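You operate a simulated robot arm through the tools that you are given. There is no shell and no other tool. Be economical: measure what you need, move in short steps, check, and stop when the job is done.

You run a simulated two-armed robot. Do the job below in one go: nothing can be reset, and whatever is moved stays where it is left.

Task
Take the small carton from the top of the tool chest and leave it in the grey tray on the top of the tool chest. Take the valve on the grey bench and put it away on the brown-topped red bench. Take the module from the white bench and leave it on the grey token there. Take the green plug from the white bench and leave it on top of the blue block there. Take the white bin from the white bench and leave it on the cover there. Take the corner cap on the grey bench and put it away on the cream table. Put the orange fuse on top of the red actuator. Pick up the tall carton from the grey bench with one hand, pass it to the other hand and put it on the top of the white counter. Turn the depth dial to 6 mm. Take the grey case on the brown-topped red bench and put it away on the top shelf of the red rack. Open the grey tilt bin. The order is free. Set down upright: module, corner cap, orange fuse, tall carton.

The check looks at the end state, three seconds after you hand in, the way a careful person would. Anything else that was tipped, shoved, dropped, spilled or broken makes it a failure. A push-on lid holds only when it is set on centred and level and pressed home; a screw cap is set on level and turned clockwise until tight.

Robot
Two 7-joint arms with fingered hands on one trunk, on a base that drives. Base frame: it is fixed to the floor where the robot stands at the start and does not move with it; the origin is under the middle of the robot, x ahead of it, y to its left, z up; the surface under the hand at the start is at about z = 920. Readings come in mm, degrees, newtons and seconds.
The left shoulder is at the start at [74, 244, 1117], the right one opposite. With the tool pointing down near the work surface each hand reaches from about 480 to 880 mm from the robot's upright axis, wherever it stands, measured 20 degrees to its own side. Places, roughly: bin [-8000, 7500, 750]; blue block [-8000, 7000, 750]; brown-topped red bench [-8000, 5600, 800]; corner cap (8x12x8 cm) [-8400, 8400, 800]; cover [-7750, 7250, 750]; cream table [500, 10200, 800]; depth dial [-7700, 4700, 900]; green plug [-7750, 6750, 750]; grey case (13x9x8 cm) [-8000, 5600, 900]; grey tilt bin [-2700, -200, 1000]; grey token [-7750, 6750, 750]; module [-8000, 6750, 750]; orange fuse [-8250, 8750, 750]; red actuator [-8500, 9000, 750]; small carton (6x10x5 cm) [500, 200, 900]; tall carton [-8500, 9250, 750]; top of the white counter [-7600, 8500, 400]; top shelf of the red rack [-8100, 4300, 1300]; tray (20x29x4 cm) [700, -100, 900]; valve (5x5x4 cm) [-8200, 8400, 800]. Payload 3.8 kg a hand.
The TCP of each hand is the grasp point between the finger pads, 30 mm short of the fingertips. In the tool frame z runs along the fingers and y along their closing line. The gripper opens to 104 mm. The gripper's body begins 35 mm behind the TCP. The gripper is a hand of 4 fingers: y runs from the thumb to the fingers, the wrist lies at [-17, -104, -178] in the tool frame.
Orientation is that of the tool frame in the base frame, as [roll, pitch, yaw] about the fixed x, y, z axes, in that order (R = Rz(yaw) Ry(pitch) Rx(roll)). With the fingers straight down and the wrist toward the robot, the tool's x, y and z point along [0, 1, 0], [1, 0, 0] and [0, 0, -1] of the base frame.

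Tools
- The arms move only by the tool arm_command. It takes "left_increments", "right_increments" or both (then of equal length, played together; a hand with none holds still); each is a list of rows, each a list of 6 numbers: the shift along the tool's x, y, z in mm, then the turn, a rotation vector about the tool's x, y, z in degrees. In form: [[x, y, z, wx, wy, wz], ...]. A call has 1 to 10 rows; each row shifts and turns the commanded pose from where the row before left it, along the tool's axes as they then stand. Rows are played at 5 a second. More than 50 mm and 8.6 degrees between two rows, and nothing of the call is played. Where a pose cannot be reached the arm comes as near as it can. A force on the tool above 40 N (or 10 N above the force at the start of the call, whichever is more), or a blocked arm, ends the call early, and 0.2 s more pass. In this call time passes only in rows, and 0.2 s behind the last. It gives the time, the measured TCP pose, the force on the tool (base axes), the opening and the grip force at its end, in the units of the frame above (readings bear some noise), with the torque about the TCP (base axes, N m) and any sound that the robot's microphone picked up, and new pictures: "views" is both (left out), scene, wrist or none (wrist: the cameras of the hands that moved).
- Cameras (640 x 400 px; columns grow to the right, rows downward): "scene" is now at [176.9, 73.3, 1326.3]; the picture's right is [-0.01, -1.00, 0.05], its down [-0.39, -0.05, -0.92] and it looks along [0.92, -0.03, -0.39] (base axes); focal length 249 px, centre (320, 200). "left" rides on the left gripper at [-66, -90, -126] in its tool frame; the picture's right is [-0.78, -0.30, 0.56], its down [0.57, -0.70, 0.42] and it looks along [0.27, 0.65, 0.71] (tool axes); focal length 275 px, centre (320, 200). "right" rides on the right gripper at [66, -90, -125] in its tool frame; the picture's right is [-0.78, 0.30, -0.56], its down [-0.57, -0.70, 0.43] and it looks along [-0.27, 0.65, 0.71] (tool axes); focal length 275 px, centre (320, 200).
- move_column(by): slides the trunk up (or, below 0, down) by that many mm; the arms and the scene camera ride with it, the base frame stays. It gives what a move gives, with no picture.
- base_move(legs): drives the robot by 1 to 6 legs, each [ahead, left, turn to the left] in mm, mm and degrees, along the robot's own axes; the way and the turn of a leg run together, so that a leg with both is an arc; at most 1500 mm and 180 degrees a leg. The arms and the cameras ride along, it lands a little off, and it stops where it bumps. It gives what a move gives, and a new picture of the scene camera.
- finger_targets(index, middle, ring, thumb_bend, thumb_turn, hand): sets how far each is bent, from 0 (flat) to 1 (curled in); at 0.3 the hand is open as for a grip, at 0.7 the pads meet at the TCP. One left out holds its place. A second passes; each finger stops where it meets its share of the squeeze, and holds until it gets a number again. It is the only way to open and close the hand. It gives what a move gives, with no picture; readings hold the bend of each and the force on the fingers (four entries, about 0 where the hand has none), thumb and palm. thumb_turn goes from beside the hand (0) to across from the fingers (1), as for a grip.
- aim_head(pan, tilt): turns the head with the scene camera to pan (to the left, within 86 degrees either way) and tilt (down, from -29 to 69), counted from straight ahead of the robot. It gives what a move gives, and a new picture of the scene camera.
- point_at(camera, pixels): for up to 12 pixels [column, row] of the newest picture of that camera ("zoom" is the newest enlarged one), the place [x, y, z] in the base frame of the surface seen there, good to about 2 mm. No time passes.
- inspect(camera, box): a new picture of the part [left, top, right, bottom] of that camera's present view, enlarged. No time passes.
- finish_job(): hands the job in; it is judged then, once.

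Work in short steps. Measure before you move; look again where a grasp or a placing could have gone wrong, and mend it. You have 357 turns and 360 pictures in all, those below and enlarged ones among them. Open the grippers and draw the arms clear of the work before you hand the job in, unless the task says otherwise; then end with one line.

The tools are called after "Call:" as a command line: name --argument value ..., lists and objects as JSON in quotes. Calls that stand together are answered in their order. arm_command: Moves the arms, as the interface text tells. Its arguments: {"type":"object","properties":{"left_increments":{"type":"array","items":{"type":"array","items":{"type":"number"}}},"right_increments":{"type":"array","items":{"type":"array","items":{"type":"number"}}},"views":{"type":"string","enum":["both","scene","wrist","none"]}},"required":[]} The other tools are called the same way: move_column (by) slides the trunk up or down; finger_targets (index, middle, ring, thumb_bend, thumb_turn, hand) moves the fingers one by one; base_move (legs) drives the base; aim_head (pan, tilt) turns the head that bears the scene camera; point_at (camera, pixels) gives the place of the surface under pixels of a picture; inspect (camera, box) takes an enlarged picture of a part of a camera's view; finish_job () hands the job in.

At the start:

```text
clock: 0.0
left_ee_pos: [472.1, 313.0, 1226.1]
left_ee_rot: [179.0, 1.1, 92.7]
left_ft_force: [-0.5, 0.6, 0.0]
left_torque: [-0.01, 0.03, -0.04]
left_opening: 103.8
left_finger_force: 0.0
left_shape: jaw
left_bend: [0.3, 0.3, 0.3, 0.3, 0.97]
left_finger forces: [0.0, 0.0, 0.1, 0.0, 0.0, 0.0]
right_ee_pos: [547.6, -150.2, 1261.5]
right_ee_rot: [179.2, 1.6, 92.9]
right_ft_force: [-0.2, -0.3, 0.5]
right_torque: [0.02, -0.03, -0.01]
right_opening: 103.6
right_finger_force: 0.0
right_shape: jaw
right_bend: [0.3, 0.3, 0.3, 0.3, 0.97]
right_finger forces: [0.0, 0.0, 0.0, 0.0, 0.0, 0.0]
trunk travel left (down, up): [-275.0, 481.0]
robot x, y, heading: [16.7, -2.0, 2.6]
head pan, tilt: [-3.2, 23.8]
```

scene: 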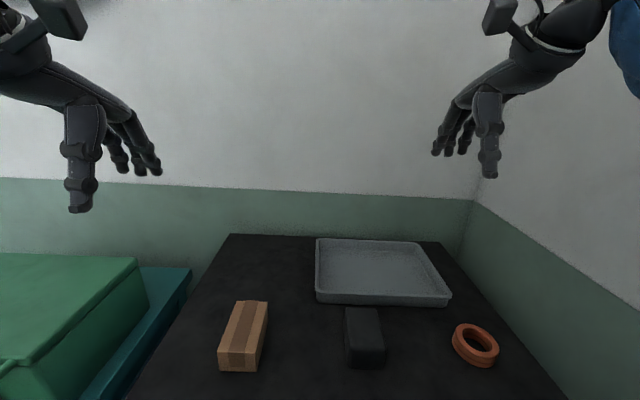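
right: 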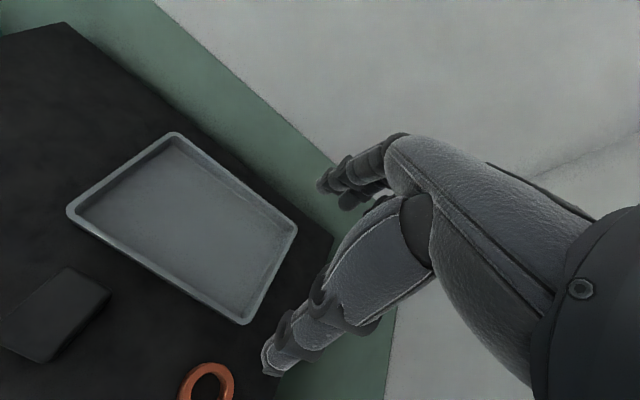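
left: 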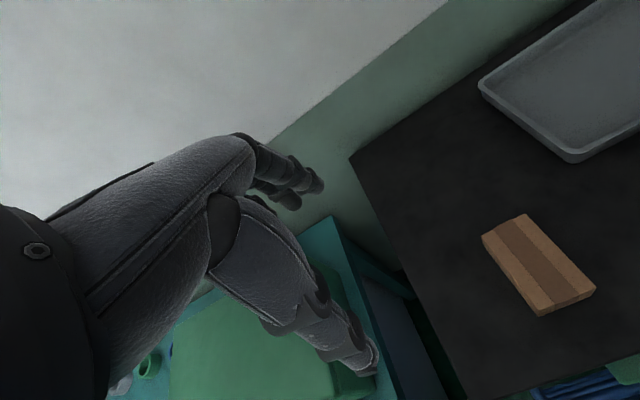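

The scene shows the small carton at about (243,335) and the tray at (380,270). I measure their corners.

Call:
point_at --camera "scene" --pixels '[[236, 302], [267, 302], [219, 348], [257, 350], [220, 369], [254, 370], [320, 240], [418, 243], [318, 300], [447, 303], [380, 270], [364, 320]]'

Call:
point_at --camera "left" --pixels '[[524, 216], [484, 237], [594, 288], [541, 315], [538, 262]]'

```text
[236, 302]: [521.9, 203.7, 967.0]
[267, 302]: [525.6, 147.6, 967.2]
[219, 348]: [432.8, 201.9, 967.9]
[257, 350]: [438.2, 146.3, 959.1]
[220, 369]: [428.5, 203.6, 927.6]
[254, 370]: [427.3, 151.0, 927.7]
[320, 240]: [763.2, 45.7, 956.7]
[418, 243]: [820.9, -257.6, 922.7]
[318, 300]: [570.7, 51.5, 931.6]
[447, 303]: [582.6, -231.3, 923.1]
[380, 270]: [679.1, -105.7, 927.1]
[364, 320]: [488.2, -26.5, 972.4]
```

```text
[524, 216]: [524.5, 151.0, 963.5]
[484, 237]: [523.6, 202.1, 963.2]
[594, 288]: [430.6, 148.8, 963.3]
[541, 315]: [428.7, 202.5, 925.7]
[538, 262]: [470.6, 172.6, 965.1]
```

Carton spans x 430–525, y 149–204, top z 967; the hand must turn 90° to close across y. I back up 80 mm for comfortable reach and turn the left hand.

Call:
base_move --legs '[[-80, 0, 0]]'

Call:
arm_command --left_increments '[[0, 0, 0, 0, 0, 8.5], [0, 0, 0, 0, 0, 8.5], [0, 0, 0, 0, 0, 8.5], [0, 0, 0, 0, 0, 8.5], [0, 0, 0, 0, 0, 8.5], [0, 0, 0, 0, 0, 8.5], [0, 0, 0, 0, 0, 8.5], [0, 0, 0, 0, 0, 8.5], [0, 0, 0, 0, 0, 8.5], [0, 0, 0, 0, 0, 8.5]]' --views "none"

```text
clock: 0.8
left_ee_pos: [513.7, 286.7, 1233.8]
left_ee_rot: [177.3, -3.4, 103.7]
left_ft_force: [-2.7, 0.4, -0.4]
left_torque: [-0.04, -0.11, -0.02]
left_opening: 103.8
left_finger_force: 0.1
left_shape: jaw
left_bend: [0.3, 0.3, 0.3, 0.3, 0.97]
left_finger forces: [0.0, 0.0, 0.0, 0.1, 0.0, 0.0]
right_ee_pos: [683.4, -129.8, 1212.9]
right_ee_rot: [179.7, -4.5, 106.1]
right_ft_force: [0.2, 0.1, -0.3]
right_torque: [0.01, -0.02, 0.0]
right_opening: 104.0
right_finger_force: 0.0
right_shape: jaw
right_bend: [0.3, 0.3, 0.3, 0.3, 0.97]
right_finger forces: [0.0, 0.1, 0.1, 0.0, 0.0, 0.0]
trunk travel left (down, up): [-275.0, 481.0]
robot x, y, heading: [91.1, 25.1, 15.7]
head pan, tilt: [-3.2, 23.8]
stopped in leg 1: the robot was blocked; the commanded pose is now the measured one
```

scene: 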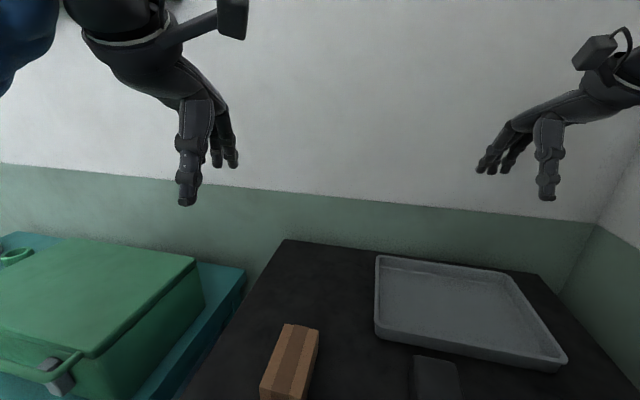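

```text
clock: 3.0
left_ee_pos: [511.7, 293.2, 1234.7]
left_ee_rot: [-176.8, -2.8, 18.5]
left_ft_force: [-0.1, 0.5, 0.5]
left_torque: [-0.02, -0.01, 0.01]
left_opening: 103.9
left_finger_force: 0.1
left_shape: jaw
left_bend: [0.3, 0.3, 0.3, 0.3, 0.97]
left_finger forces: [0.0, 0.0, 0.0, 0.0, 0.1, 0.0]
right_ee_pos: [678.3, -127.3, 1216.9]
right_ee_rot: [179.4, -3.9, 106.0]
right_ft_force: [0.0, -0.2, 0.6]
right_torque: [0.03, 0.0, 0.0]
right_opening: 104.0
right_finger_force: 0.1
right_shape: jaw
right_bend: [0.3, 0.3, 0.3, 0.3, 0.97]
right_finger forces: [0.1, 0.0, 0.0, 0.0, 0.0, 0.0]
trunk travel left (down, up): [-275.0, 481.0]
robot x, y, heading: [92.7, 22.1, 15.3]
head pan, tilt: [-3.2, 23.8]
```

The base ended ahead and turned 13° instead of backing, reported blocked. I look around both sides before moving further.

Call:
aim_head --pan 86 --tilt 35

Call:
aim_head --pan -86 --tilt 35

Call:
aim_head --pan -10 --tilt 60

```text
clock: 4.6
left_ee_pos: [511.8, 292.2, 1235.3]
left_ee_rot: [-176.9, -2.9, 18.9]
left_ft_force: [-0.2, 0.2, -0.2]
left_torque: [-0.01, 0.01, 0.0]
left_opening: 103.9
left_finger_force: 0.1
left_shape: jaw
left_bend: [0.3, 0.3, 0.3, 0.3, 0.97]
left_finger forces: [0.0, 0.1, 0.0, 0.0, 0.1, 0.0]
right_ee_pos: [680.0, -128.1, 1216.7]
right_ee_rot: [179.4, -3.9, 106.0]
right_ft_force: [0.1, 0.2, -0.7]
right_torque: [-0.01, 0.0, -0.02]
right_opening: 103.8
right_finger_force: 0.1
right_shape: jaw
right_bend: [0.3, 0.3, 0.3, 0.3, 0.97]
right_finger forces: [0.0, 0.0, 0.0, 0.0, 0.0, 0.0]
trunk travel left (down, up): [-275.0, 481.0]
robot x, y, heading: [91.9, 24.0, 15.4]
head pan, tilt: [85.9, 35.0]
```

scene: 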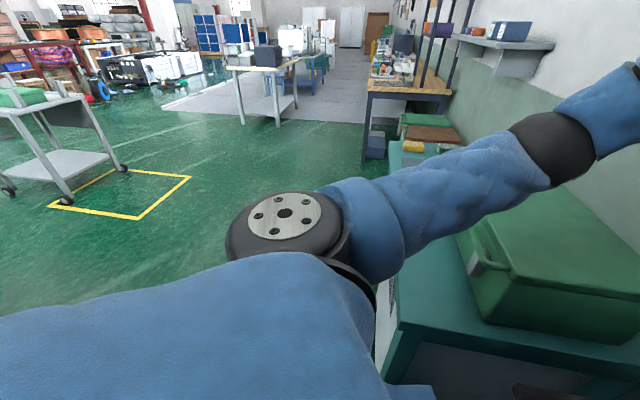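

```text
clock: 7.2
left_ee_pos: [510.9, 292.7, 1235.1]
left_ee_rot: [-176.9, -2.7, 18.8]
left_ft_force: [0.8, 0.2, 0.4]
left_torque: [-0.02, 0.01, 0.01]
left_opening: 103.9
left_finger_force: 0.1
left_shape: jaw
left_bend: [0.3, 0.3, 0.3, 0.3, 0.97]
left_finger forces: [0.1, 0.0, 0.0, 0.0, 0.0, 0.0]
right_ee_pos: [679.2, -127.4, 1218.1]
right_ee_rot: [179.6, -4.0, 106.0]
right_ft_force: [-0.3, -0.4, -0.1]
right_torque: [0.04, 0.02, -0.03]
right_opening: 104.1
right_finger_force: 0.1
right_shape: jaw
right_bend: [0.3, 0.3, 0.3, 0.3, 0.97]
right_finger forces: [0.0, 0.0, 0.0, 0.1, 0.1, 0.0]
trunk travel left (down, up): [-275.0, 481.0]
robot x, y, heading: [91.5, 22.6, 15.3]
head pan, tilt: [-85.9, 35.0]
```

scene: 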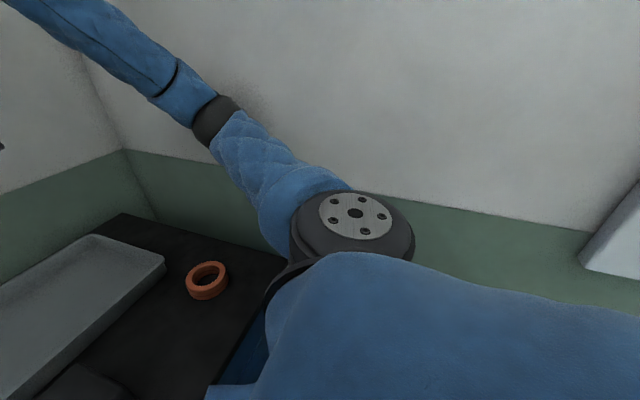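

```text
clock: 8.7
left_ee_pos: [511.0, 292.4, 1234.6]
left_ee_rot: [-176.9, -2.7, 18.8]
left_ft_force: [-0.1, 0.7, 0.0]
left_torque: [0.0, 0.05, 0.01]
left_opening: 104.0
left_finger_force: 0.0
left_shape: jaw
left_bend: [0.3, 0.3, 0.3, 0.3, 0.97]
left_finger forces: [0.0, 0.1, 0.0, 0.1, 0.0, 0.0]
right_ee_pos: [680.6, -127.3, 1216.8]
right_ee_rot: [179.5, -4.1, 106.1]
right_ft_force: [-0.6, 0.3, 0.4]
right_torque: [0.0, -0.01, 0.0]
right_opening: 103.7
right_finger_force: 0.1
right_shape: jaw
right_bend: [0.3, 0.3, 0.3, 0.3, 0.97]
right_finger forces: [0.0, 0.1, 0.0, 0.0, 0.0, 0.0]
trunk travel left (down, up): [-275.0, 481.0]
robot x, y, heading: [87.1, 21.9, 15.1]
head pan, tilt: [-10.0, 60.0]
```

scene: 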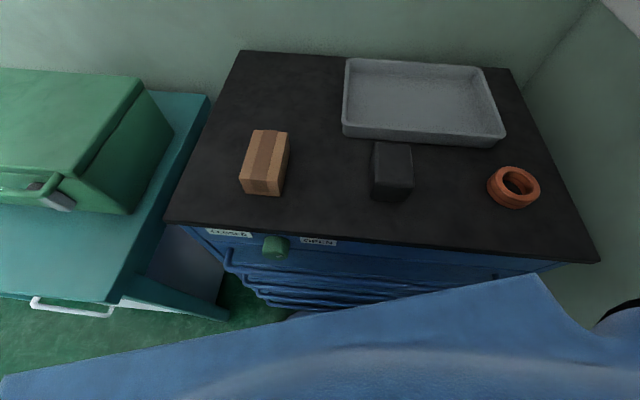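

The robot swung toward the chest; I re-measure whether the chest and carton stayed put.

Call:
point_at --camera "scene" --pixels '[[254, 131], [288, 133], [242, 178], [274, 182], [345, 62], [480, 68], [343, 125], [504, 135], [240, 52], [166, 222], [598, 262], [510, 70]]'

```text
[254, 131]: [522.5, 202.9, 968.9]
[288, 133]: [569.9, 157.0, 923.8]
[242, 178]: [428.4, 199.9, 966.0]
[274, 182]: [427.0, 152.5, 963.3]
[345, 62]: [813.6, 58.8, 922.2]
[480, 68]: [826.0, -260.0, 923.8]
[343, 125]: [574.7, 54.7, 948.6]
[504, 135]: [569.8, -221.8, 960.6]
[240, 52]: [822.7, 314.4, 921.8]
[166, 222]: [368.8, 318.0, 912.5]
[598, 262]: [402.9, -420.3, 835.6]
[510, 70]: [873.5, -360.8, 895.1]
```

Nothing moved on the chest. The right elbow is near the wall, so I back off diagonally away from the wall in small amounts.

Call:
base_move --legs '[[-60, 60, 0]]'

```text
clock: 9.8
left_ee_pos: [441.3, 318.1, 1236.8]
left_ee_rot: [-176.1, -2.7, 18.6]
left_ft_force: [0.6, 0.5, -0.2]
left_torque: [-0.03, -0.05, 0.01]
left_opening: 103.7
left_finger_force: 0.1
left_shape: jaw
left_bend: [0.3, 0.3, 0.3, 0.3, 0.97]
left_finger forces: [0.0, 0.0, 0.0, 0.1, 0.0, 0.1]
right_ee_pos: [609.2, -105.4, 1213.5]
right_ee_rot: [179.4, -4.8, 105.6]
right_ft_force: [0.2, 0.3, 0.1]
right_torque: [-0.02, -0.02, -0.02]
right_opening: 104.0
right_finger_force: 0.0
right_shape: jaw
right_bend: [0.3, 0.3, 0.3, 0.3, 0.97]
right_finger forces: [0.0, 0.0, 0.1, 0.0, 0.0, 0.1]
trunk travel left (down, up): [-275.0, 481.0]
robot x, y, heading: [10.0, 67.8, 15.5]
head pan, tilt: [-10.0, 60.0]
```

scene: 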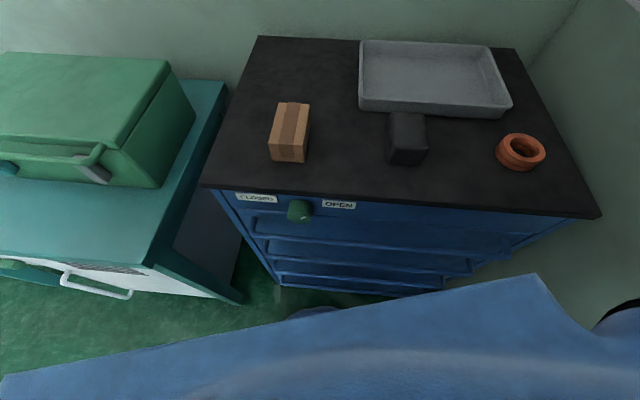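

Works. I back a bit further and straighten the heading.

Call:
base_move --legs '[[-62, 38, 0], [0, 0, -15]]'

```text
clock: 11.5
left_ee_pos: [406.7, 275.3, 1235.5]
left_ee_rot: [-176.3, -2.8, 9.6]
left_ft_force: [-0.2, 0.2, -0.1]
left_torque: [-0.02, 0.01, 0.01]
left_opening: 103.9
left_finger_force: 0.0
left_shape: jaw
left_bend: [0.3, 0.3, 0.3, 0.3, 0.97]
left_finger forces: [0.0, 0.0, 0.1, 0.0, 0.0, 0.0]
right_ee_pos: [507.0, -157.9, 1207.5]
right_ee_rot: [-179.9, -4.5, 98.1]
right_ft_force: [0.4, 0.1, 0.6]
right_torque: [0.0, 0.01, -0.02]
right_opening: 103.8
right_finger_force: 0.1
right_shape: jaw
right_bend: [0.3, 0.3, 0.3, 0.3, 0.97]
right_finger forces: [0.0, 0.0, 0.1, 0.0, 0.1, 0.0]
trunk travel left (down, up): [-275.0, 481.0]
robot x, y, heading: [-58.8, 90.0, 6.3]
head pan, tilt: [-10.0, 60.0]
stopped in leg 2: the robot was blocked; the commanded pose is now the measured one
```

scene: 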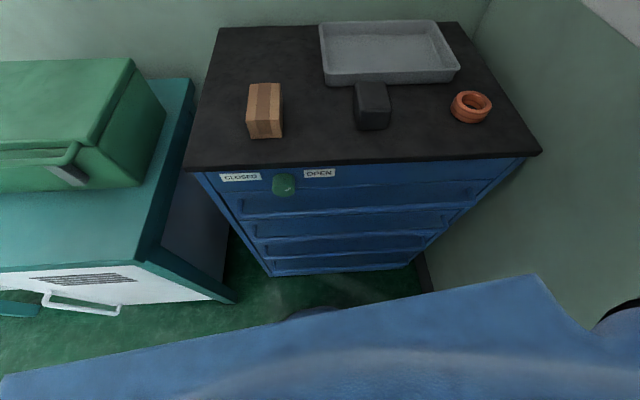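

Close enough: robot at (−59, 90), heading 6°, carton well in reach. I turn the left hand to yaw 0, move above the carton and come down to z≈1030.

Call:
arm_command --left_increments '[[0, 0, 0, 0, 0, 8], [0, 0, 0, -3.7, -2.8, 1.6], [23, 33, 0, 0, 0, 0], [23, 33, 0, 0, 0, 0], [24, 33, 0, 0, 0, 0], [0, 0, 45, 0, 0, 0], [0, 0, 45, 0, 0, 0], [0, 0, 45, 0, 0, 0], [0, 0, 45, 0, 0, 0], [0, 0, 25, 0, 0, 0]]' --views "both"

```text
clock: 13.7
left_ee_pos: [474.8, 175.5, 1026.4]
left_ee_rot: [-179.7, 0.7, 0.0]
left_ft_force: [0.6, 0.2, 0.0]
left_torque: [0.03, 0.0, -0.03]
left_opening: 103.8
left_finger_force: 0.1
left_shape: jaw
left_bend: [0.3, 0.3, 0.3, 0.3, 0.97]
left_finger forces: [0.1, 0.0, 0.0, 0.0, 0.0, 0.0]
right_ee_pos: [508.7, -157.6, 1208.9]
right_ee_rot: [-179.9, -4.4, 97.9]
right_ft_force: [-0.3, 1.2, 0.5]
right_torque: [-0.01, -0.01, -0.02]
right_opening: 104.1
right_finger_force: 0.0
right_shape: jaw
right_bend: [0.3, 0.3, 0.3, 0.3, 0.97]
right_finger forces: [0.1, 0.0, 0.0, 0.0, 0.0, 0.0]
trunk travel left (down, up): [-275.0, 481.0]
robot x, y, heading: [-56.2, 89.0, 6.4]
head pan, tilt: [-10.0, 60.0]
```

scene: 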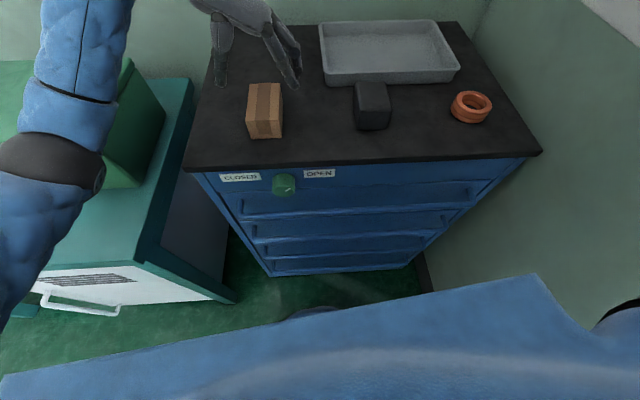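
left: 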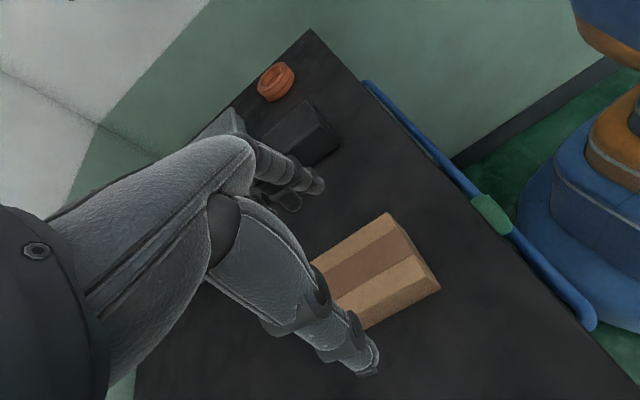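

Hand straddles the carton (thumb left, fingers right). I descend to z≈955.

Call:
arm_command --left_increments '[[0, 0, 36, 0, 0, 0], [0, 0, 35, 0, 0, 0]]' --views "wrist"

Call:
finger_targets --hand "left" --index 0.7 --middle 0.7 --ring 0.7 --thumb_bend 0.7

```text
clock: 14.3
left_ee_pos: [475.4, 176.7, 956.2]
left_ee_rot: [-179.7, 0.7, 0.2]
left_ft_force: [-0.3, 0.6, -0.1]
left_torque: [0.01, 0.02, 0.01]
left_opening: 104.1
left_finger_force: 0.0
left_shape: jaw
left_bend: [0.3, 0.3, 0.3, 0.3, 0.97]
left_finger forces: [0.0, 0.0, 0.0, 0.0, 0.1, 0.0]
right_ee_pos: [508.4, -157.1, 1208.9]
right_ee_rot: [-179.9, -4.4, 97.9]
right_ft_force: [-1.0, 0.0, -0.1]
right_torque: [0.02, -0.02, 0.0]
right_opening: 104.1
right_finger_force: 0.0
right_shape: jaw
right_bend: [0.3, 0.3, 0.3, 0.3, 0.97]
right_finger forces: [0.0, 0.1, 0.0, 0.0, 0.0, 0.0]
trunk travel left (down, up): [-275.0, 481.0]
robot x, y, heading: [-57.2, 87.3, 6.3]
head pan, tilt: [-10.0, 60.0]
```

left: 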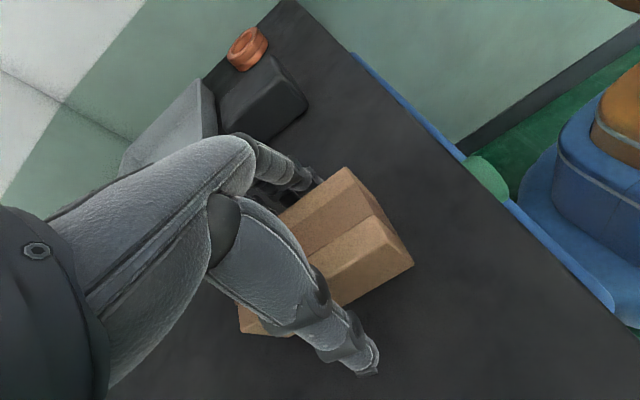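

```text
clock: 15.3
left_ee_pos: [475.0, 176.5, 959.1]
left_ee_rot: [-179.6, 0.7, -0.1]
left_ft_force: [0.1, -1.0, 2.0]
left_torque: [-0.07, -0.11, -0.04]
left_opening: 55.9
left_finger_force: 25.6
left_shape: fingers
left_bend: [0.52, 0.56, 0.56, 0.51, 0.94]
left_finger forces: [9.1, 8.3, 8.3, 0.0, 25.5, 0.1]
right_ee_pos: [509.6, -157.0, 1209.2]
right_ee_rot: [-179.8, -4.5, 97.9]
right_ft_force: [-0.6, 0.1, 0.7]
right_torque: [-0.01, 0.02, 0.01]
right_opening: 103.9
right_finger_force: 0.0
right_shape: jaw
right_bend: [0.3, 0.3, 0.3, 0.3, 0.97]
right_finger forces: [0.1, 0.0, 0.0, 0.0, 0.0, 0.0]
trunk travel left (down, up): [-275.0, 481.0]
robot x, y, heading: [-57.4, 88.2, 6.4]
head pan, tilt: [-10.0, 60.0]
```

Firm grip (25 N, 56 mm). Lift and carry over the tray to about (690, −40).

Call:
arm_command --left_increments '[[0, 0, -45, 0, 0, 0], [0, 0, -45, 0, 0, 0], [31, 31, 0, 0, 0, 0], [31, 31, 0, 0, 0, 0], [31, 31, 0, 0, 0, 0], [31, 31, 0, 0, 0, 0], [31, 31, 0, 0, 0, 0], [31, 31, 0, 0, 0, 0], [31, 31, 0, 0, 0, 0]]' --views "both"

```text
clock: 17.3
left_ee_pos: [560.9, 54.8, 1028.0]
left_ee_rot: [-179.7, 0.6, 0.2]
left_ft_force: [0.4, 0.0, -0.2]
left_torque: [0.01, 0.02, 0.01]
left_opening: 55.5
left_finger_force: 26.0
left_shape: fingers
left_bend: [0.52, 0.56, 0.57, 0.52, 0.94]
left_finger forces: [9.5, 8.0, 7.9, 0.1, 25.5, 0.0]
left hand out of reach, approached as far as the arm can: row 6, 7, 8, 9
right_ee_pos: [509.4, -157.0, 1210.1]
right_ee_rot: [-179.9, -4.5, 97.9]
right_ft_force: [0.5, -0.2, -0.1]
right_torque: [-0.03, -0.01, 0.02]
right_opening: 103.7
right_finger_force: 0.1
right_shape: jaw
right_bend: [0.3, 0.3, 0.3, 0.3, 0.97]
right_finger forces: [0.0, 0.0, 0.0, 0.1, 0.0, 0.0]
trunk travel left (down, up): [-275.0, 481.0]
robot x, y, heading: [-58.5, 89.9, 6.8]
head pan, tilt: [-10.0, 60.0]
```

scene: 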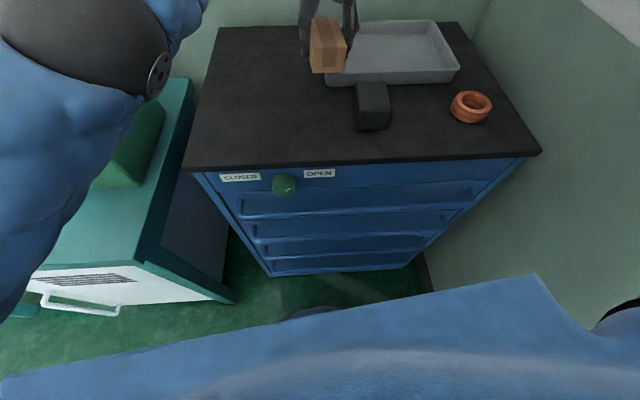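
left: 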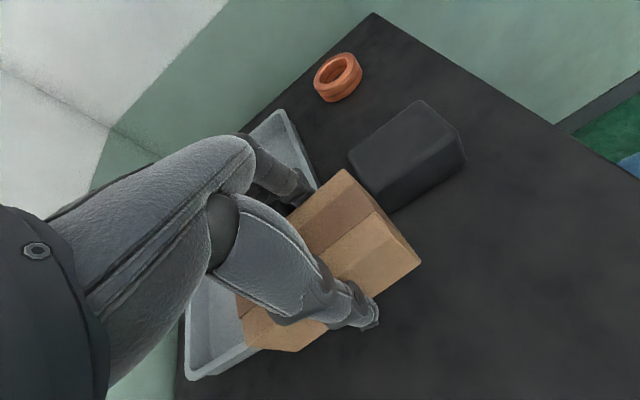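

Reach limit with the wrist sideways. I turn the hand back toward yaw 80 (carton then lies along y, still fits the tray) and see where it stands.

Call:
arm_command --left_increments '[[0, 0, -10, 0, 0, -8.5], [0, 0, -10, 0, 0, -8.5], [0, 0, 0, 0, 0, -8.5], [0, 0, 0, 0, 0, -8.5], [0, 0, 0, 0, 0, -8.5], [0, 0, 0, 0, 0, -8.5], [0, 0, 0, 0, 0, -8.5], [0, 0, 0, 0, 0, -8.5], [0, 0, 0, 0, 0, -8.5], [0, 0, 0, 0, 0, -8.5]]' --views "scene"

```text
clock: 19.5
left_ee_pos: [561.6, 55.7, 1047.2]
left_ee_rot: [-179.4, -0.2, 85.2]
left_ft_force: [0.7, -0.3, -0.1]
left_torque: [0.0, -0.01, -0.01]
left_opening: 55.5
left_finger_force: 24.7
left_shape: fingers
left_bend: [0.52, 0.56, 0.57, 0.52, 0.94]
left_finger forces: [9.4, 7.8, 7.7, 0.0, 25.0, 0.0]
right_ee_pos: [508.4, -157.8, 1210.2]
right_ee_rot: [180.0, -4.4, 97.8]
right_ft_force: [-0.1, -1.3, 0.7]
right_torque: [0.0, -0.01, 0.0]
right_opening: 104.2
right_finger_force: 0.0
right_shape: jaw
right_bend: [0.3, 0.3, 0.3, 0.3, 0.97]
right_finger forces: [0.0, 0.1, 0.0, 0.0, 0.0, 0.0]
trunk travel left (down, up): [-275.0, 481.0]
robot x, y, heading: [-56.7, 86.9, 6.1]
head pan, tilt: [-10.0, 60.0]
```

scene: 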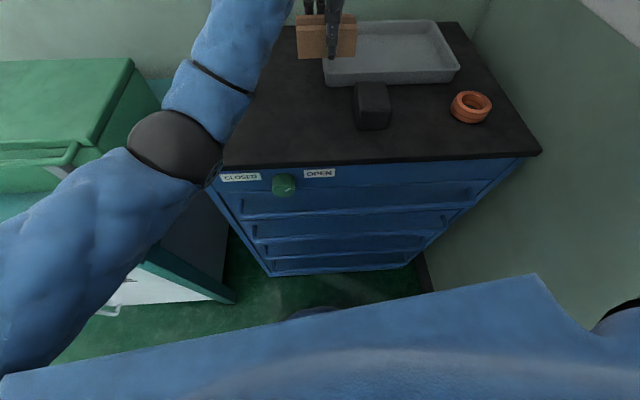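

Command resets to the reached pose. Now I move to (680, −50) and lower into the tray.

Call:
arm_command --left_increments '[[-24, 32, 0, 0, 0, 0], [-24, 32, 0, 0, 0, 0], [-24, 32, 0, 0, 0, 0], [-23, 31, 0, 0, 0, 0], [0, 0, 40, 0, 0, 0]]' --views "both"

```text
clock: 20.7
left_ee_pos: [604.8, 17.8, 1007.2]
left_ee_rot: [-179.3, -0.3, 85.0]
left_ft_force: [-0.4, 0.2, 0.6]
left_torque: [-0.01, 0.0, -0.01]
left_opening: 55.6
left_finger_force: 24.9
left_shape: fingers
left_bend: [0.52, 0.56, 0.57, 0.52, 0.94]
left_finger forces: [9.4, 7.6, 7.6, 0.1, 24.8, 0.0]
left hand out of reach, approached as far as the arm can: row 2, 3, 4
right_ee_pos: [508.6, -158.5, 1210.3]
right_ee_rot: [-179.9, -4.4, 97.8]
right_ft_force: [0.8, -0.1, 1.0]
right_torque: [-0.01, 0.0, -0.03]
right_opening: 104.3
right_finger_force: 0.0
right_shape: jaw
right_bend: [0.3, 0.3, 0.3, 0.3, 0.97]
right_finger forces: [0.0, 0.1, 0.0, 0.0, 0.0, 0.1]
trunk travel left (down, up): [-275.0, 481.0]
robot x, y, heading: [-55.3, 86.3, 6.5]
head pan, tilt: [-10.0, 60.0]
```

scene: 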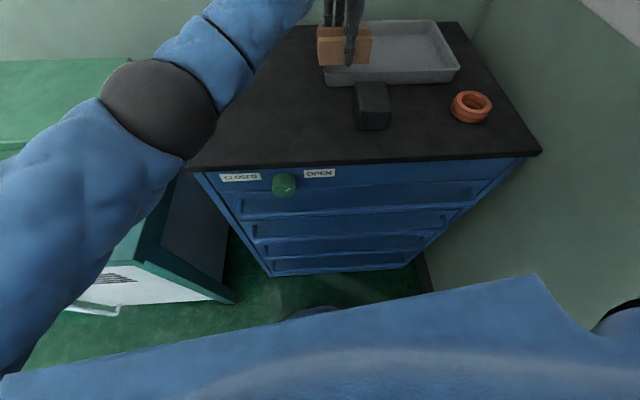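
left: 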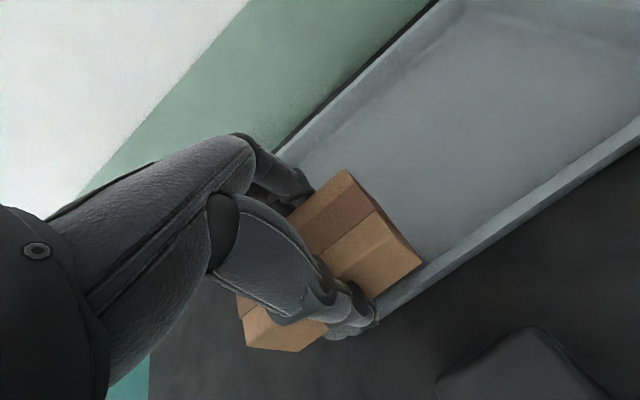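

Out of reach at this angle. I raise slightly and drive the base ~100 mm ahead and ~37 mm right.

Call:
arm_command --left_increments '[[0, 0, -35, 0, 0, 0]]' --views "none"

Call:
base_move --legs '[[100, -37, 0]]'

```text
clock: 21.1
left_ee_pos: [601.6, 17.7, 1042.1]
left_ee_rot: [-179.3, -0.1, 85.1]
left_ft_force: [-0.7, -0.5, -1.3]
left_torque: [0.01, -0.02, -0.03]
left_opening: 55.4
left_finger_force: 24.8
left_shape: fingers
left_bend: [0.52, 0.56, 0.57, 0.52, 0.94]
left_finger forces: [9.4, 7.7, 7.7, 0.0, 24.8, 0.1]
right_ee_pos: [507.7, -157.4, 1208.6]
right_ee_rot: [-179.9, -4.5, 97.9]
right_ft_force: [-0.1, -0.2, 0.4]
right_torque: [-0.01, 0.0, 0.0]
right_opening: 103.6
right_finger_force: 0.1
right_shape: jaw
right_bend: [0.3, 0.3, 0.3, 0.3, 0.97]
right_finger forces: [0.0, 0.0, 0.0, 0.0, 0.0, 0.0]
trunk travel left (down, up): [-275.0, 481.0]
robot x, y, heading: [-55.5, 85.5, 6.1]
head pan, tilt: [-10.0, 60.0]
```

```text
clock: 21.9
left_ee_pos: [604.1, 17.2, 1045.4]
left_ee_rot: [-179.4, -0.4, 85.1]
left_ft_force: [-0.8, -0.1, 0.3]
left_torque: [0.01, -0.03, -0.02]
left_opening: 55.6
left_finger_force: 24.5
left_shape: fingers
left_bend: [0.52, 0.56, 0.57, 0.52, 0.94]
left_finger forces: [9.4, 7.6, 7.7, 0.0, 24.7, 0.0]
right_ee_pos: [509.2, -157.1, 1211.6]
right_ee_rot: [-180.0, -4.4, 98.2]
right_ft_force: [-0.5, 0.2, -0.5]
right_torque: [0.02, -0.01, 0.01]
right_opening: 104.0
right_finger_force: 0.0
right_shape: jaw
right_bend: [0.3, 0.3, 0.3, 0.3, 0.97]
right_finger forces: [0.0, 0.0, 0.0, 0.0, 0.0, 0.1]
trunk travel left (down, up): [-275.0, 481.0]
robot x, y, heading: [-50.5, 89.8, 6.3]
head pan, tilt: [-10.0, 60.0]
stopped in leg 1: the robot was blocked; the commanded pose is now the measured one
```

scene: 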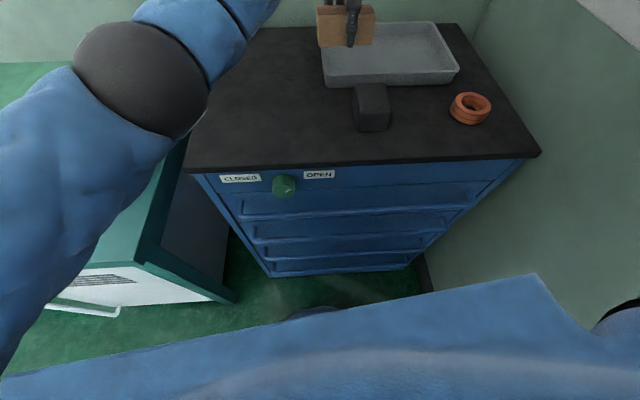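

Blocked again, presumably the right elbow against the right wall. I check the wall's place and what is near the right arm.

Call:
aim_head --pan -70 --tilt 40

Call:
point_at --camera "scene" --pixels '[[200, 100], [400, 100], [560, 100], [600, 150]]'

```text
clock: 23.1
left_ee_pos: [605.3, 17.6, 1044.2]
left_ee_rot: [-179.4, -0.3, 85.1]
left_ft_force: [1.0, 0.2, -0.3]
left_torque: [-0.03, -0.01, 0.0]
left_opening: 55.7
left_finger_force: 24.6
left_shape: fingers
left_bend: [0.52, 0.56, 0.57, 0.52, 0.94]
left_finger forces: [9.3, 7.7, 7.6, 0.0, 24.8, 0.0]
right_ee_pos: [509.5, -157.9, 1209.9]
right_ee_rot: [-179.9, -4.5, 98.1]
right_ft_force: [-1.1, 0.6, -0.3]
right_torque: [-0.01, 0.01, 0.02]
right_opening: 104.1
right_finger_force: 0.1
right_shape: jaw
right_bend: [0.3, 0.3, 0.3, 0.3, 0.97]
right_finger forces: [0.0, 0.0, 0.1, 0.0, 0.1, 0.1]
trunk travel left (down, up): [-275.0, 481.0]
robot x, y, heading: [-49.5, 86.0, 6.2]
head pan, tilt: [-70.0, 40.0]
```

scene: 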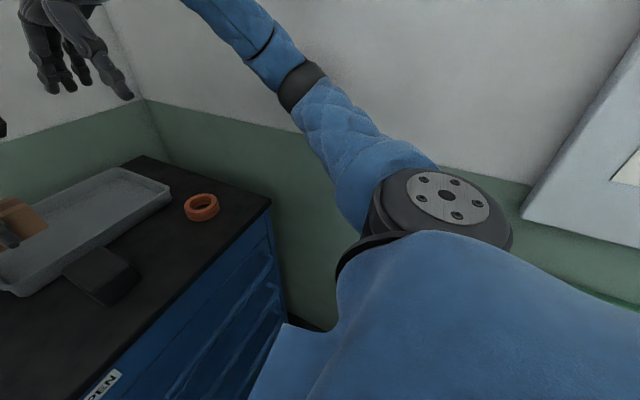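

```text
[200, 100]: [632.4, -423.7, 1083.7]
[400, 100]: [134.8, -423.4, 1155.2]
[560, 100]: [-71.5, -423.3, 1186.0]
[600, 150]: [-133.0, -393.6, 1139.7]
```

Call:
point_at --camera "scene" --pixels '[[302, 88], [440, 195], [330, 130], [375, 260], [285, 60], [465, 190]]'

Call:
aim_head --pan 10 --tilt 69

```text
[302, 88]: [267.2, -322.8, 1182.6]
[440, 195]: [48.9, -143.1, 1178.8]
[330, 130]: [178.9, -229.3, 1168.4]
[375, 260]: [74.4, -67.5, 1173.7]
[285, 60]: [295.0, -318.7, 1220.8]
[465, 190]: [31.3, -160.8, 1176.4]
```

```text
clock: 24.7
left_ee_pos: [605.0, 17.3, 1044.8]
left_ee_rot: [-179.4, -0.3, 85.1]
left_ft_force: [0.0, -0.3, -0.7]
left_torque: [-0.02, 0.03, 0.0]
left_opening: 55.8
left_finger_force: 24.4
left_shape: fingers
left_bend: [0.52, 0.56, 0.57, 0.52, 0.94]
left_finger forces: [9.4, 7.8, 7.7, 0.1, 24.8, 0.0]
right_ee_pos: [509.6, -157.4, 1209.0]
right_ee_rot: [-179.9, -4.5, 98.0]
right_ft_force: [0.4, -0.4, -0.6]
right_torque: [-0.02, -0.02, 0.01]
right_opening: 104.2
right_finger_force: 0.0
right_shape: jaw
right_bend: [0.3, 0.3, 0.3, 0.3, 0.97]
right_finger forces: [0.0, 0.0, 0.1, 0.1, 0.1, 0.0]
trunk travel left (down, up): [-275.0, 481.0]
robot x, y, heading: [-54.0, 88.8, 6.4]
head pan, tilt: [10.0, 68.8]
```

scene: 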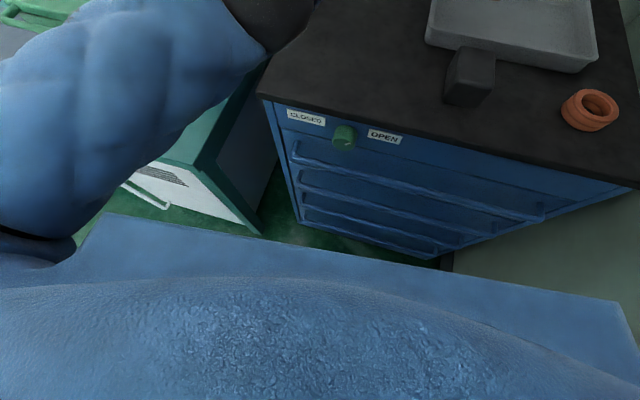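

The right elbow (outer side ≈ y −420) touches the wall at y −423. I extend the right hand forward to tuck that elbow in.

Call:
arm_command --right_increments '[[0, 38, 0, 0, 0, 0], [0, 38, 0, 0, 0, 0], [0, 38, 0, 0, 0, 0], [0, 38, 0, 0, 0, 0]]' --views "none"

Call:
aim_head --pan -60 --tilt 40

```text
clock: 25.7
left_ee_pos: [607.2, 11.5, 1042.5]
left_ee_rot: [-179.2, -0.6, 85.1]
left_ft_force: [0.1, 0.3, 0.4]
left_torque: [-0.01, -0.03, 0.0]
left_opening: 55.5
left_finger_force: 24.7
left_shape: fingers
left_bend: [0.52, 0.56, 0.57, 0.52, 0.94]
left_finger forces: [9.5, 7.8, 7.7, 0.0, 24.8, 0.0]
right_ee_pos: [664.7, -143.4, 1205.4]
right_ee_rot: [-179.9, -4.7, 98.1]
right_ft_force: [0.0, -0.2, 0.5]
right_torque: [-0.02, 0.03, 0.02]
right_opening: 104.2
right_finger_force: 0.1
right_shape: jaw
right_bend: [0.3, 0.3, 0.3, 0.3, 0.97]
right_finger forces: [0.1, 0.1, 0.0, 0.0, 0.0, 0.0]
trunk travel left (down, up): [-275.0, 481.0]
robot x, y, heading: [-49.6, 86.3, 6.3]
head pan, tilt: [10.0, 68.8]
```

```text
clock: 27.1
left_ee_pos: [605.7, 10.4, 1043.5]
left_ee_rot: [-179.3, -0.6, 85.0]
left_ft_force: [0.6, 0.6, 0.9]
left_torque: [0.0, 0.0, 0.02]
left_opening: 55.5
left_finger_force: 24.8
left_shape: fingers
left_bend: [0.52, 0.56, 0.57, 0.52, 0.94]
left_finger forces: [9.4, 7.7, 7.8, 0.1, 24.7, 0.0]
right_ee_pos: [663.7, -143.7, 1207.0]
right_ee_rot: [180.0, -4.9, 97.8]
right_ft_force: [0.0, -0.6, 0.3]
right_torque: [-0.02, 0.06, -0.03]
right_opening: 104.2
right_finger_force: 0.2
right_shape: jaw
right_bend: [0.3, 0.3, 0.3, 0.3, 0.97]
right_finger forces: [0.1, 0.1, 0.0, 0.0, 0.0, 0.0]
trunk travel left (down, up): [-275.0, 481.0]
robot x, y, heading: [-53.1, 88.6, 6.3]
head pan, tilt: [-60.0, 40.0]
```

scene: 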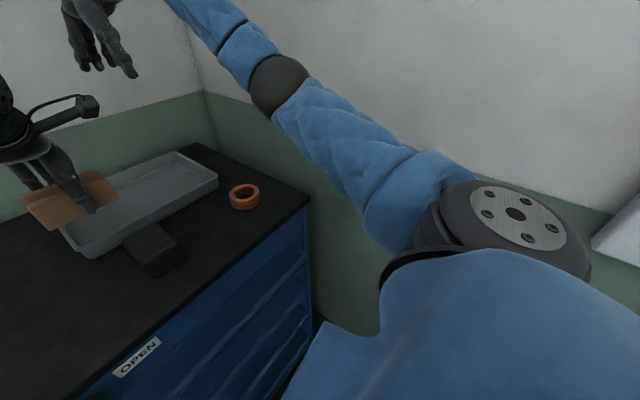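

Call:
point_at --camera "scene" --pixels '[[280, 85], [330, 150], [520, 215], [150, 175]]'

Call:
base_move --legs '[[100, -10, 0]]'

```text
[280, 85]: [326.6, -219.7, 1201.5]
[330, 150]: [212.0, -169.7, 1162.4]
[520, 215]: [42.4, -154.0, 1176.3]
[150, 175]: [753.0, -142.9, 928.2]
```

```text
clock: 28.2
left_ee_pos: [707.9, 12.7, 1042.3]
left_ee_rot: [-179.2, -0.6, 85.0]
left_ft_force: [-0.1, 0.5, -0.1]
left_torque: [0.0, 0.03, -0.06]
left_opening: 55.5
left_finger_force: 24.6
left_shape: fingers
left_bend: [0.52, 0.56, 0.57, 0.52, 0.94]
left_finger forces: [9.4, 7.6, 7.7, 0.1, 24.8, 0.0]
right_ee_pos: [765.4, -141.4, 1206.0]
right_ee_rot: [-179.8, -4.8, 97.9]
right_ft_force: [0.4, -0.1, 0.0]
right_torque: [-0.01, 0.03, 0.0]
right_opening: 103.8
right_finger_force: 0.1
right_shape: jaw
right_bend: [0.3, 0.3, 0.3, 0.3, 0.97]
right_finger forces: [0.1, 0.0, 0.1, 0.1, 0.1, 0.1]
trunk travel left (down, up): [-275.0, 481.0]
robot x, y, heading: [46.7, 89.8, 6.5]
head pan, tilt: [-60.0, 40.0]
```

scene: 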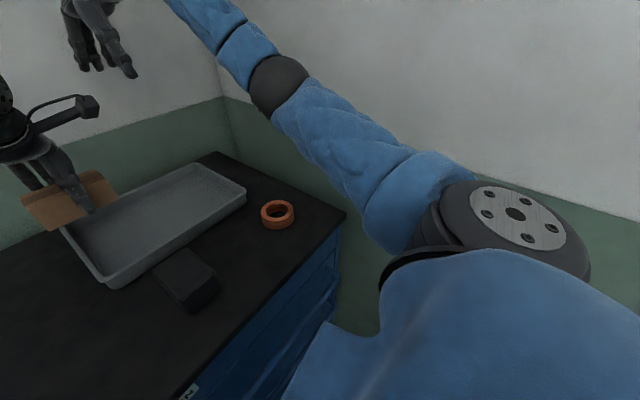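

Base moved. Now shift the carton to (680, −50) and lower into the tray.

Call:
arm_command --left_increments '[[-33, -11, 0, 0, 0, 0], [-32, -11, 0, 0, 0, 0], [0, 0, 35, 0, 0, 0], [0, 0, 35, 0, 0, 0], [0, 0, 8, 0, 0, 0]]' --views "wrist"

```text
clock: 29.4
left_ee_pos: [690.4, -15.8, 967.6]
left_ee_rot: [-179.2, -0.6, 85.1]
left_ft_force: [0.8, 0.5, -0.1]
left_torque: [0.01, -0.02, 0.03]
left_opening: 55.2
left_finger_force: 24.0
left_shape: fingers
left_bend: [0.52, 0.56, 0.57, 0.52, 0.94]
left_finger forces: [9.2, 7.7, 7.5, 0.0, 24.4, 0.1]
left hand out of reach, approached as far as the arm can: row 2
right_ee_pos: [763.3, -142.3, 1206.6]
right_ee_rot: [-179.9, -4.8, 97.8]
right_ft_force: [0.3, 0.4, -0.3]
right_torque: [-0.04, -0.01, 0.02]
right_opening: 103.9
right_finger_force: 0.1
right_shape: jaw
right_bend: [0.3, 0.3, 0.3, 0.3, 0.97]
right_finger forces: [0.0, 0.0, 0.1, 0.0, 0.0, 0.1]
trunk travel left (down, up): [-275.0, 481.0]
robot x, y, heading: [48.2, 90.6, 6.0]
head pan, tilt: [-60.0, 40.0]
```

left: 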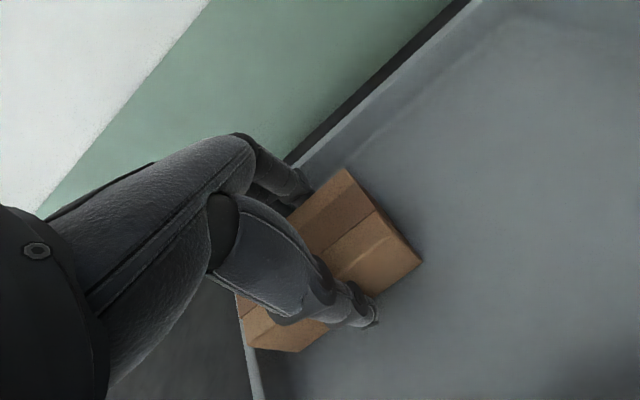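

The carton's left end (y≈32) is near the tray wall, so I draw it back toward the robot and rightwards, slightly raised.

Call:
arm_command --left_increments '[[0, 0, -15, 0, 0, 0], [0, -35, 0, 0, 0, 0], [-20, 0, 0, 0, 0, 0], [-15, 0, 0, 0, 0, 0]]' --views "wrist"

```text
clock: 30.4
left_ee_pos: [651.7, -48.1, 982.7]
left_ee_rot: [-179.3, -0.4, 85.1]
left_ft_force: [-0.6, -0.2, -0.5]
left_torque: [0.03, -0.02, 0.04]
left_opening: 55.5
left_finger_force: 24.3
left_shape: fingers
left_bend: [0.52, 0.56, 0.57, 0.52, 0.94]
left_finger forces: [9.2, 7.6, 7.6, 0.0, 24.5, 0.0]
right_ee_pos: [763.0, -141.7, 1206.5]
right_ee_rot: [-179.9, -4.8, 97.9]
right_ft_force: [-0.1, 0.2, -0.4]
right_torque: [0.02, -0.01, 0.02]
right_opening: 104.1
right_finger_force: 0.0
right_shape: jaw
right_bend: [0.3, 0.3, 0.3, 0.3, 0.97]
right_finger forces: [0.0, 0.1, 0.0, 0.0, 0.0, 0.0]
trunk travel left (down, up): [-275.0, 481.0]
robot x, y, heading: [47.5, 87.6, 6.2]
head pan, tilt: [-60.0, 40.0]
```

left: 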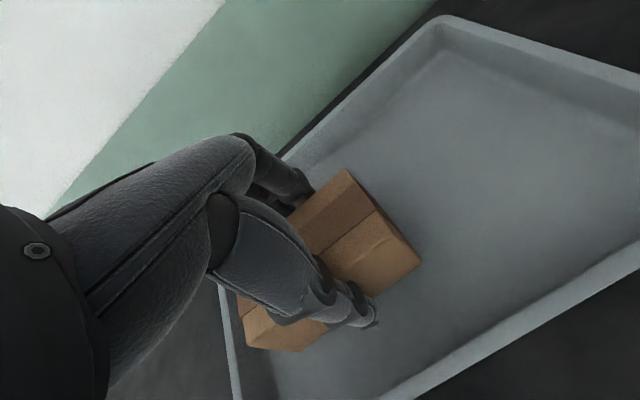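

Good position at (652, −48). Lower until contact and release.

Call:
arm_command --left_increments '[[0, 0, 12, 0, 0, 0], [0, 0, 4, 0, 0, 0], [0, 0, 3, 0, 0, 0], [0, 0, 2, 0, 0, 0]]' --views "none"

Call:
finger_targets --hand "left" --index 0.3 --middle 0.3 --ring 0.3 --thumb_bend 0.3

Call:
arm_command --left_increments '[[0, 0, -45, 0, 0, 0], [0, 0, -45, 0, 0, 0], [0, 0, -45, 0, 0, 0], [0, 0, -45, 0, 0, 0], [0, -40, -40, 0, 0, 0]]' --views "wrist"

```text
clock: 31.4
left_ee_pos: [651.5, -48.7, 963.7]
left_ee_rot: [-179.5, -0.6, 85.0]
left_ft_force: [0.3, 0.6, 5.7]
left_torque: [-0.03, -0.15, 0.0]
left_opening: 55.4
left_finger_force: 25.0
left_shape: fingers
left_bend: [0.52, 0.56, 0.57, 0.52, 0.94]
left_finger forces: [9.5, 7.9, 7.8, 0.0, 25.4, 0.0]
right_ee_pos: [763.2, -141.3, 1206.6]
right_ee_rot: [-179.9, -4.8, 97.9]
right_ft_force: [-0.2, -0.2, 0.8]
right_torque: [0.01, 0.02, 0.02]
right_opening: 103.9
right_finger_force: 0.0
right_shape: jaw
right_bend: [0.3, 0.3, 0.3, 0.3, 0.97]
right_finger forces: [0.0, 0.0, 0.0, 0.1, 0.1, 0.0]
trunk travel left (down, up): [-275.0, 481.0]
robot x, y, heading: [49.9, 91.4, 6.6]
head pan, tilt: [-60.0, 40.0]
```

```text
clock: 32.4
left_ee_pos: [652.2, -48.4, 962.8]
left_ee_rot: [-179.3, -0.6, 85.1]
left_ft_force: [0.8, 0.7, -0.1]
left_torque: [0.02, 0.0, -0.02]
left_opening: 104.2
left_finger_force: 0.1
left_shape: fingers
left_bend: [0.3, 0.3, 0.3, 0.3, 0.97]
left_finger forces: [0.0, 0.0, 0.0, 0.0, 0.0, 0.0]
right_ee_pos: [762.3, -142.4, 1207.2]
right_ee_rot: [-179.9, -4.9, 97.8]
right_ft_force: [0.2, 0.1, 0.6]
right_torque: [-0.01, 0.0, 0.0]
right_opening: 103.8
right_finger_force: 0.0
right_shape: jaw
right_bend: [0.3, 0.3, 0.3, 0.3, 0.97]
right_finger forces: [0.0, 0.1, 0.1, 0.0, 0.0, 0.0]
trunk travel left (down, up): [-275.0, 481.0]
robot x, y, heading: [50.7, 90.8, 6.5]
head pan, tilt: [-60.0, 40.0]
```

```text
refused: row 5 steps farther than a row can; nothing moved
```

Released with contact felt. Now raise straight up.

Call:
arm_command --left_increments '[[0, 0, -45, 0, 0, 0], [0, 0, -45, 0, 0, 0], [0, 0, -45, 0, 0, 0], [0, 0, -45, 0, 0, 0], [0, 0, -45, 0, 0, 0], [35, -30, 0, 0, 0, 0], [35, -30, 0, 0, 0, 0], [35, -30, 0, 0, 0, 0]]' --views "wrist"

Call:
base_move --legs '[[-150, 20, 0]]'

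```text
clock: 34.2
left_ee_pos: [581.4, 102.2, 1155.5]
left_ee_rot: [-179.4, -0.4, 85.1]
left_ft_force: [0.3, -0.5, 1.0]
left_torque: [-0.02, 0.0, 0.04]
left_opening: 104.5
left_finger_force: 0.0
left_shape: fingers
left_bend: [0.3, 0.3, 0.3, 0.3, 0.97]
left_finger forces: [0.0, 0.0, 0.0, 0.0, 0.0, 0.0]
left hand out of reach, approached as far as the arm can: row 2, 3, 4, 5
right_ee_pos: [762.1, -141.2, 1207.1]
right_ee_rot: [-179.9, -4.7, 97.9]
right_ft_force: [0.3, 0.0, 0.5]
right_torque: [-0.03, 0.01, 0.01]
right_opening: 103.7
right_finger_force: 0.1
right_shape: jaw
right_bend: [0.3, 0.3, 0.3, 0.3, 0.97]
right_finger forces: [0.0, 0.0, 0.1, 0.0, 0.0, 0.0]
trunk travel left (down, up): [-275.0, 481.0]
robot x, y, heading: [46.2, 90.3, 6.0]
head pan, tilt: [-60.0, 40.0]
```

left: 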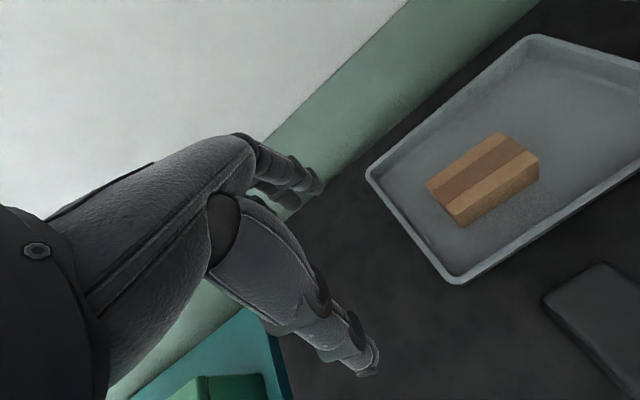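

```text
clock: 35.6
left_ee_pos: [426.2, 100.9, 1156.5]
left_ee_rot: [-179.4, -0.6, 85.1]
left_ft_force: [-0.8, 0.6, 0.4]
left_torque: [0.0, -0.02, -0.01]
left_opening: 104.5
left_finger_force: 0.0
left_shape: fingers
left_bend: [0.3, 0.3, 0.3, 0.3, 0.97]
left_finger forces: [0.1, 0.0, 0.1, 0.0, 0.0, 0.1]
right_ee_pos: [607.0, -138.2, 1208.4]
right_ee_rot: [-179.9, -4.8, 97.9]
right_ft_force: [0.0, 0.6, 0.1]
right_torque: [0.02, -0.06, -0.02]
right_opening: 103.6
right_finger_force: 0.1
right_shape: jaw
right_bend: [0.3, 0.3, 0.3, 0.3, 0.97]
right_finger forces: [0.0, 0.0, 0.1, 0.1, 0.0, 0.0]
trunk travel left (down, up): [-275.0, 481.0]
robot x, y, heading: [-105.6, 93.4, 6.2]
head pan, tilt: [-60.0, 40.0]
```

scene: 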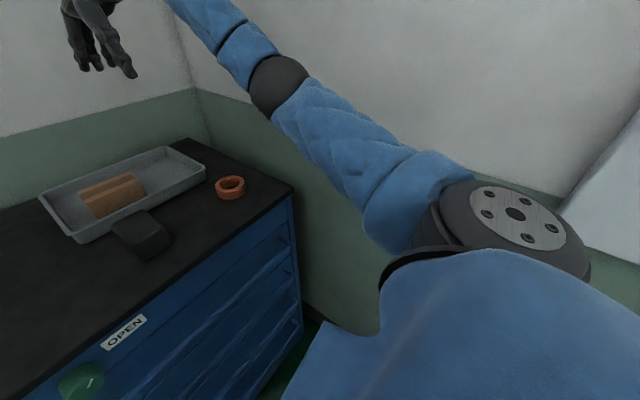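

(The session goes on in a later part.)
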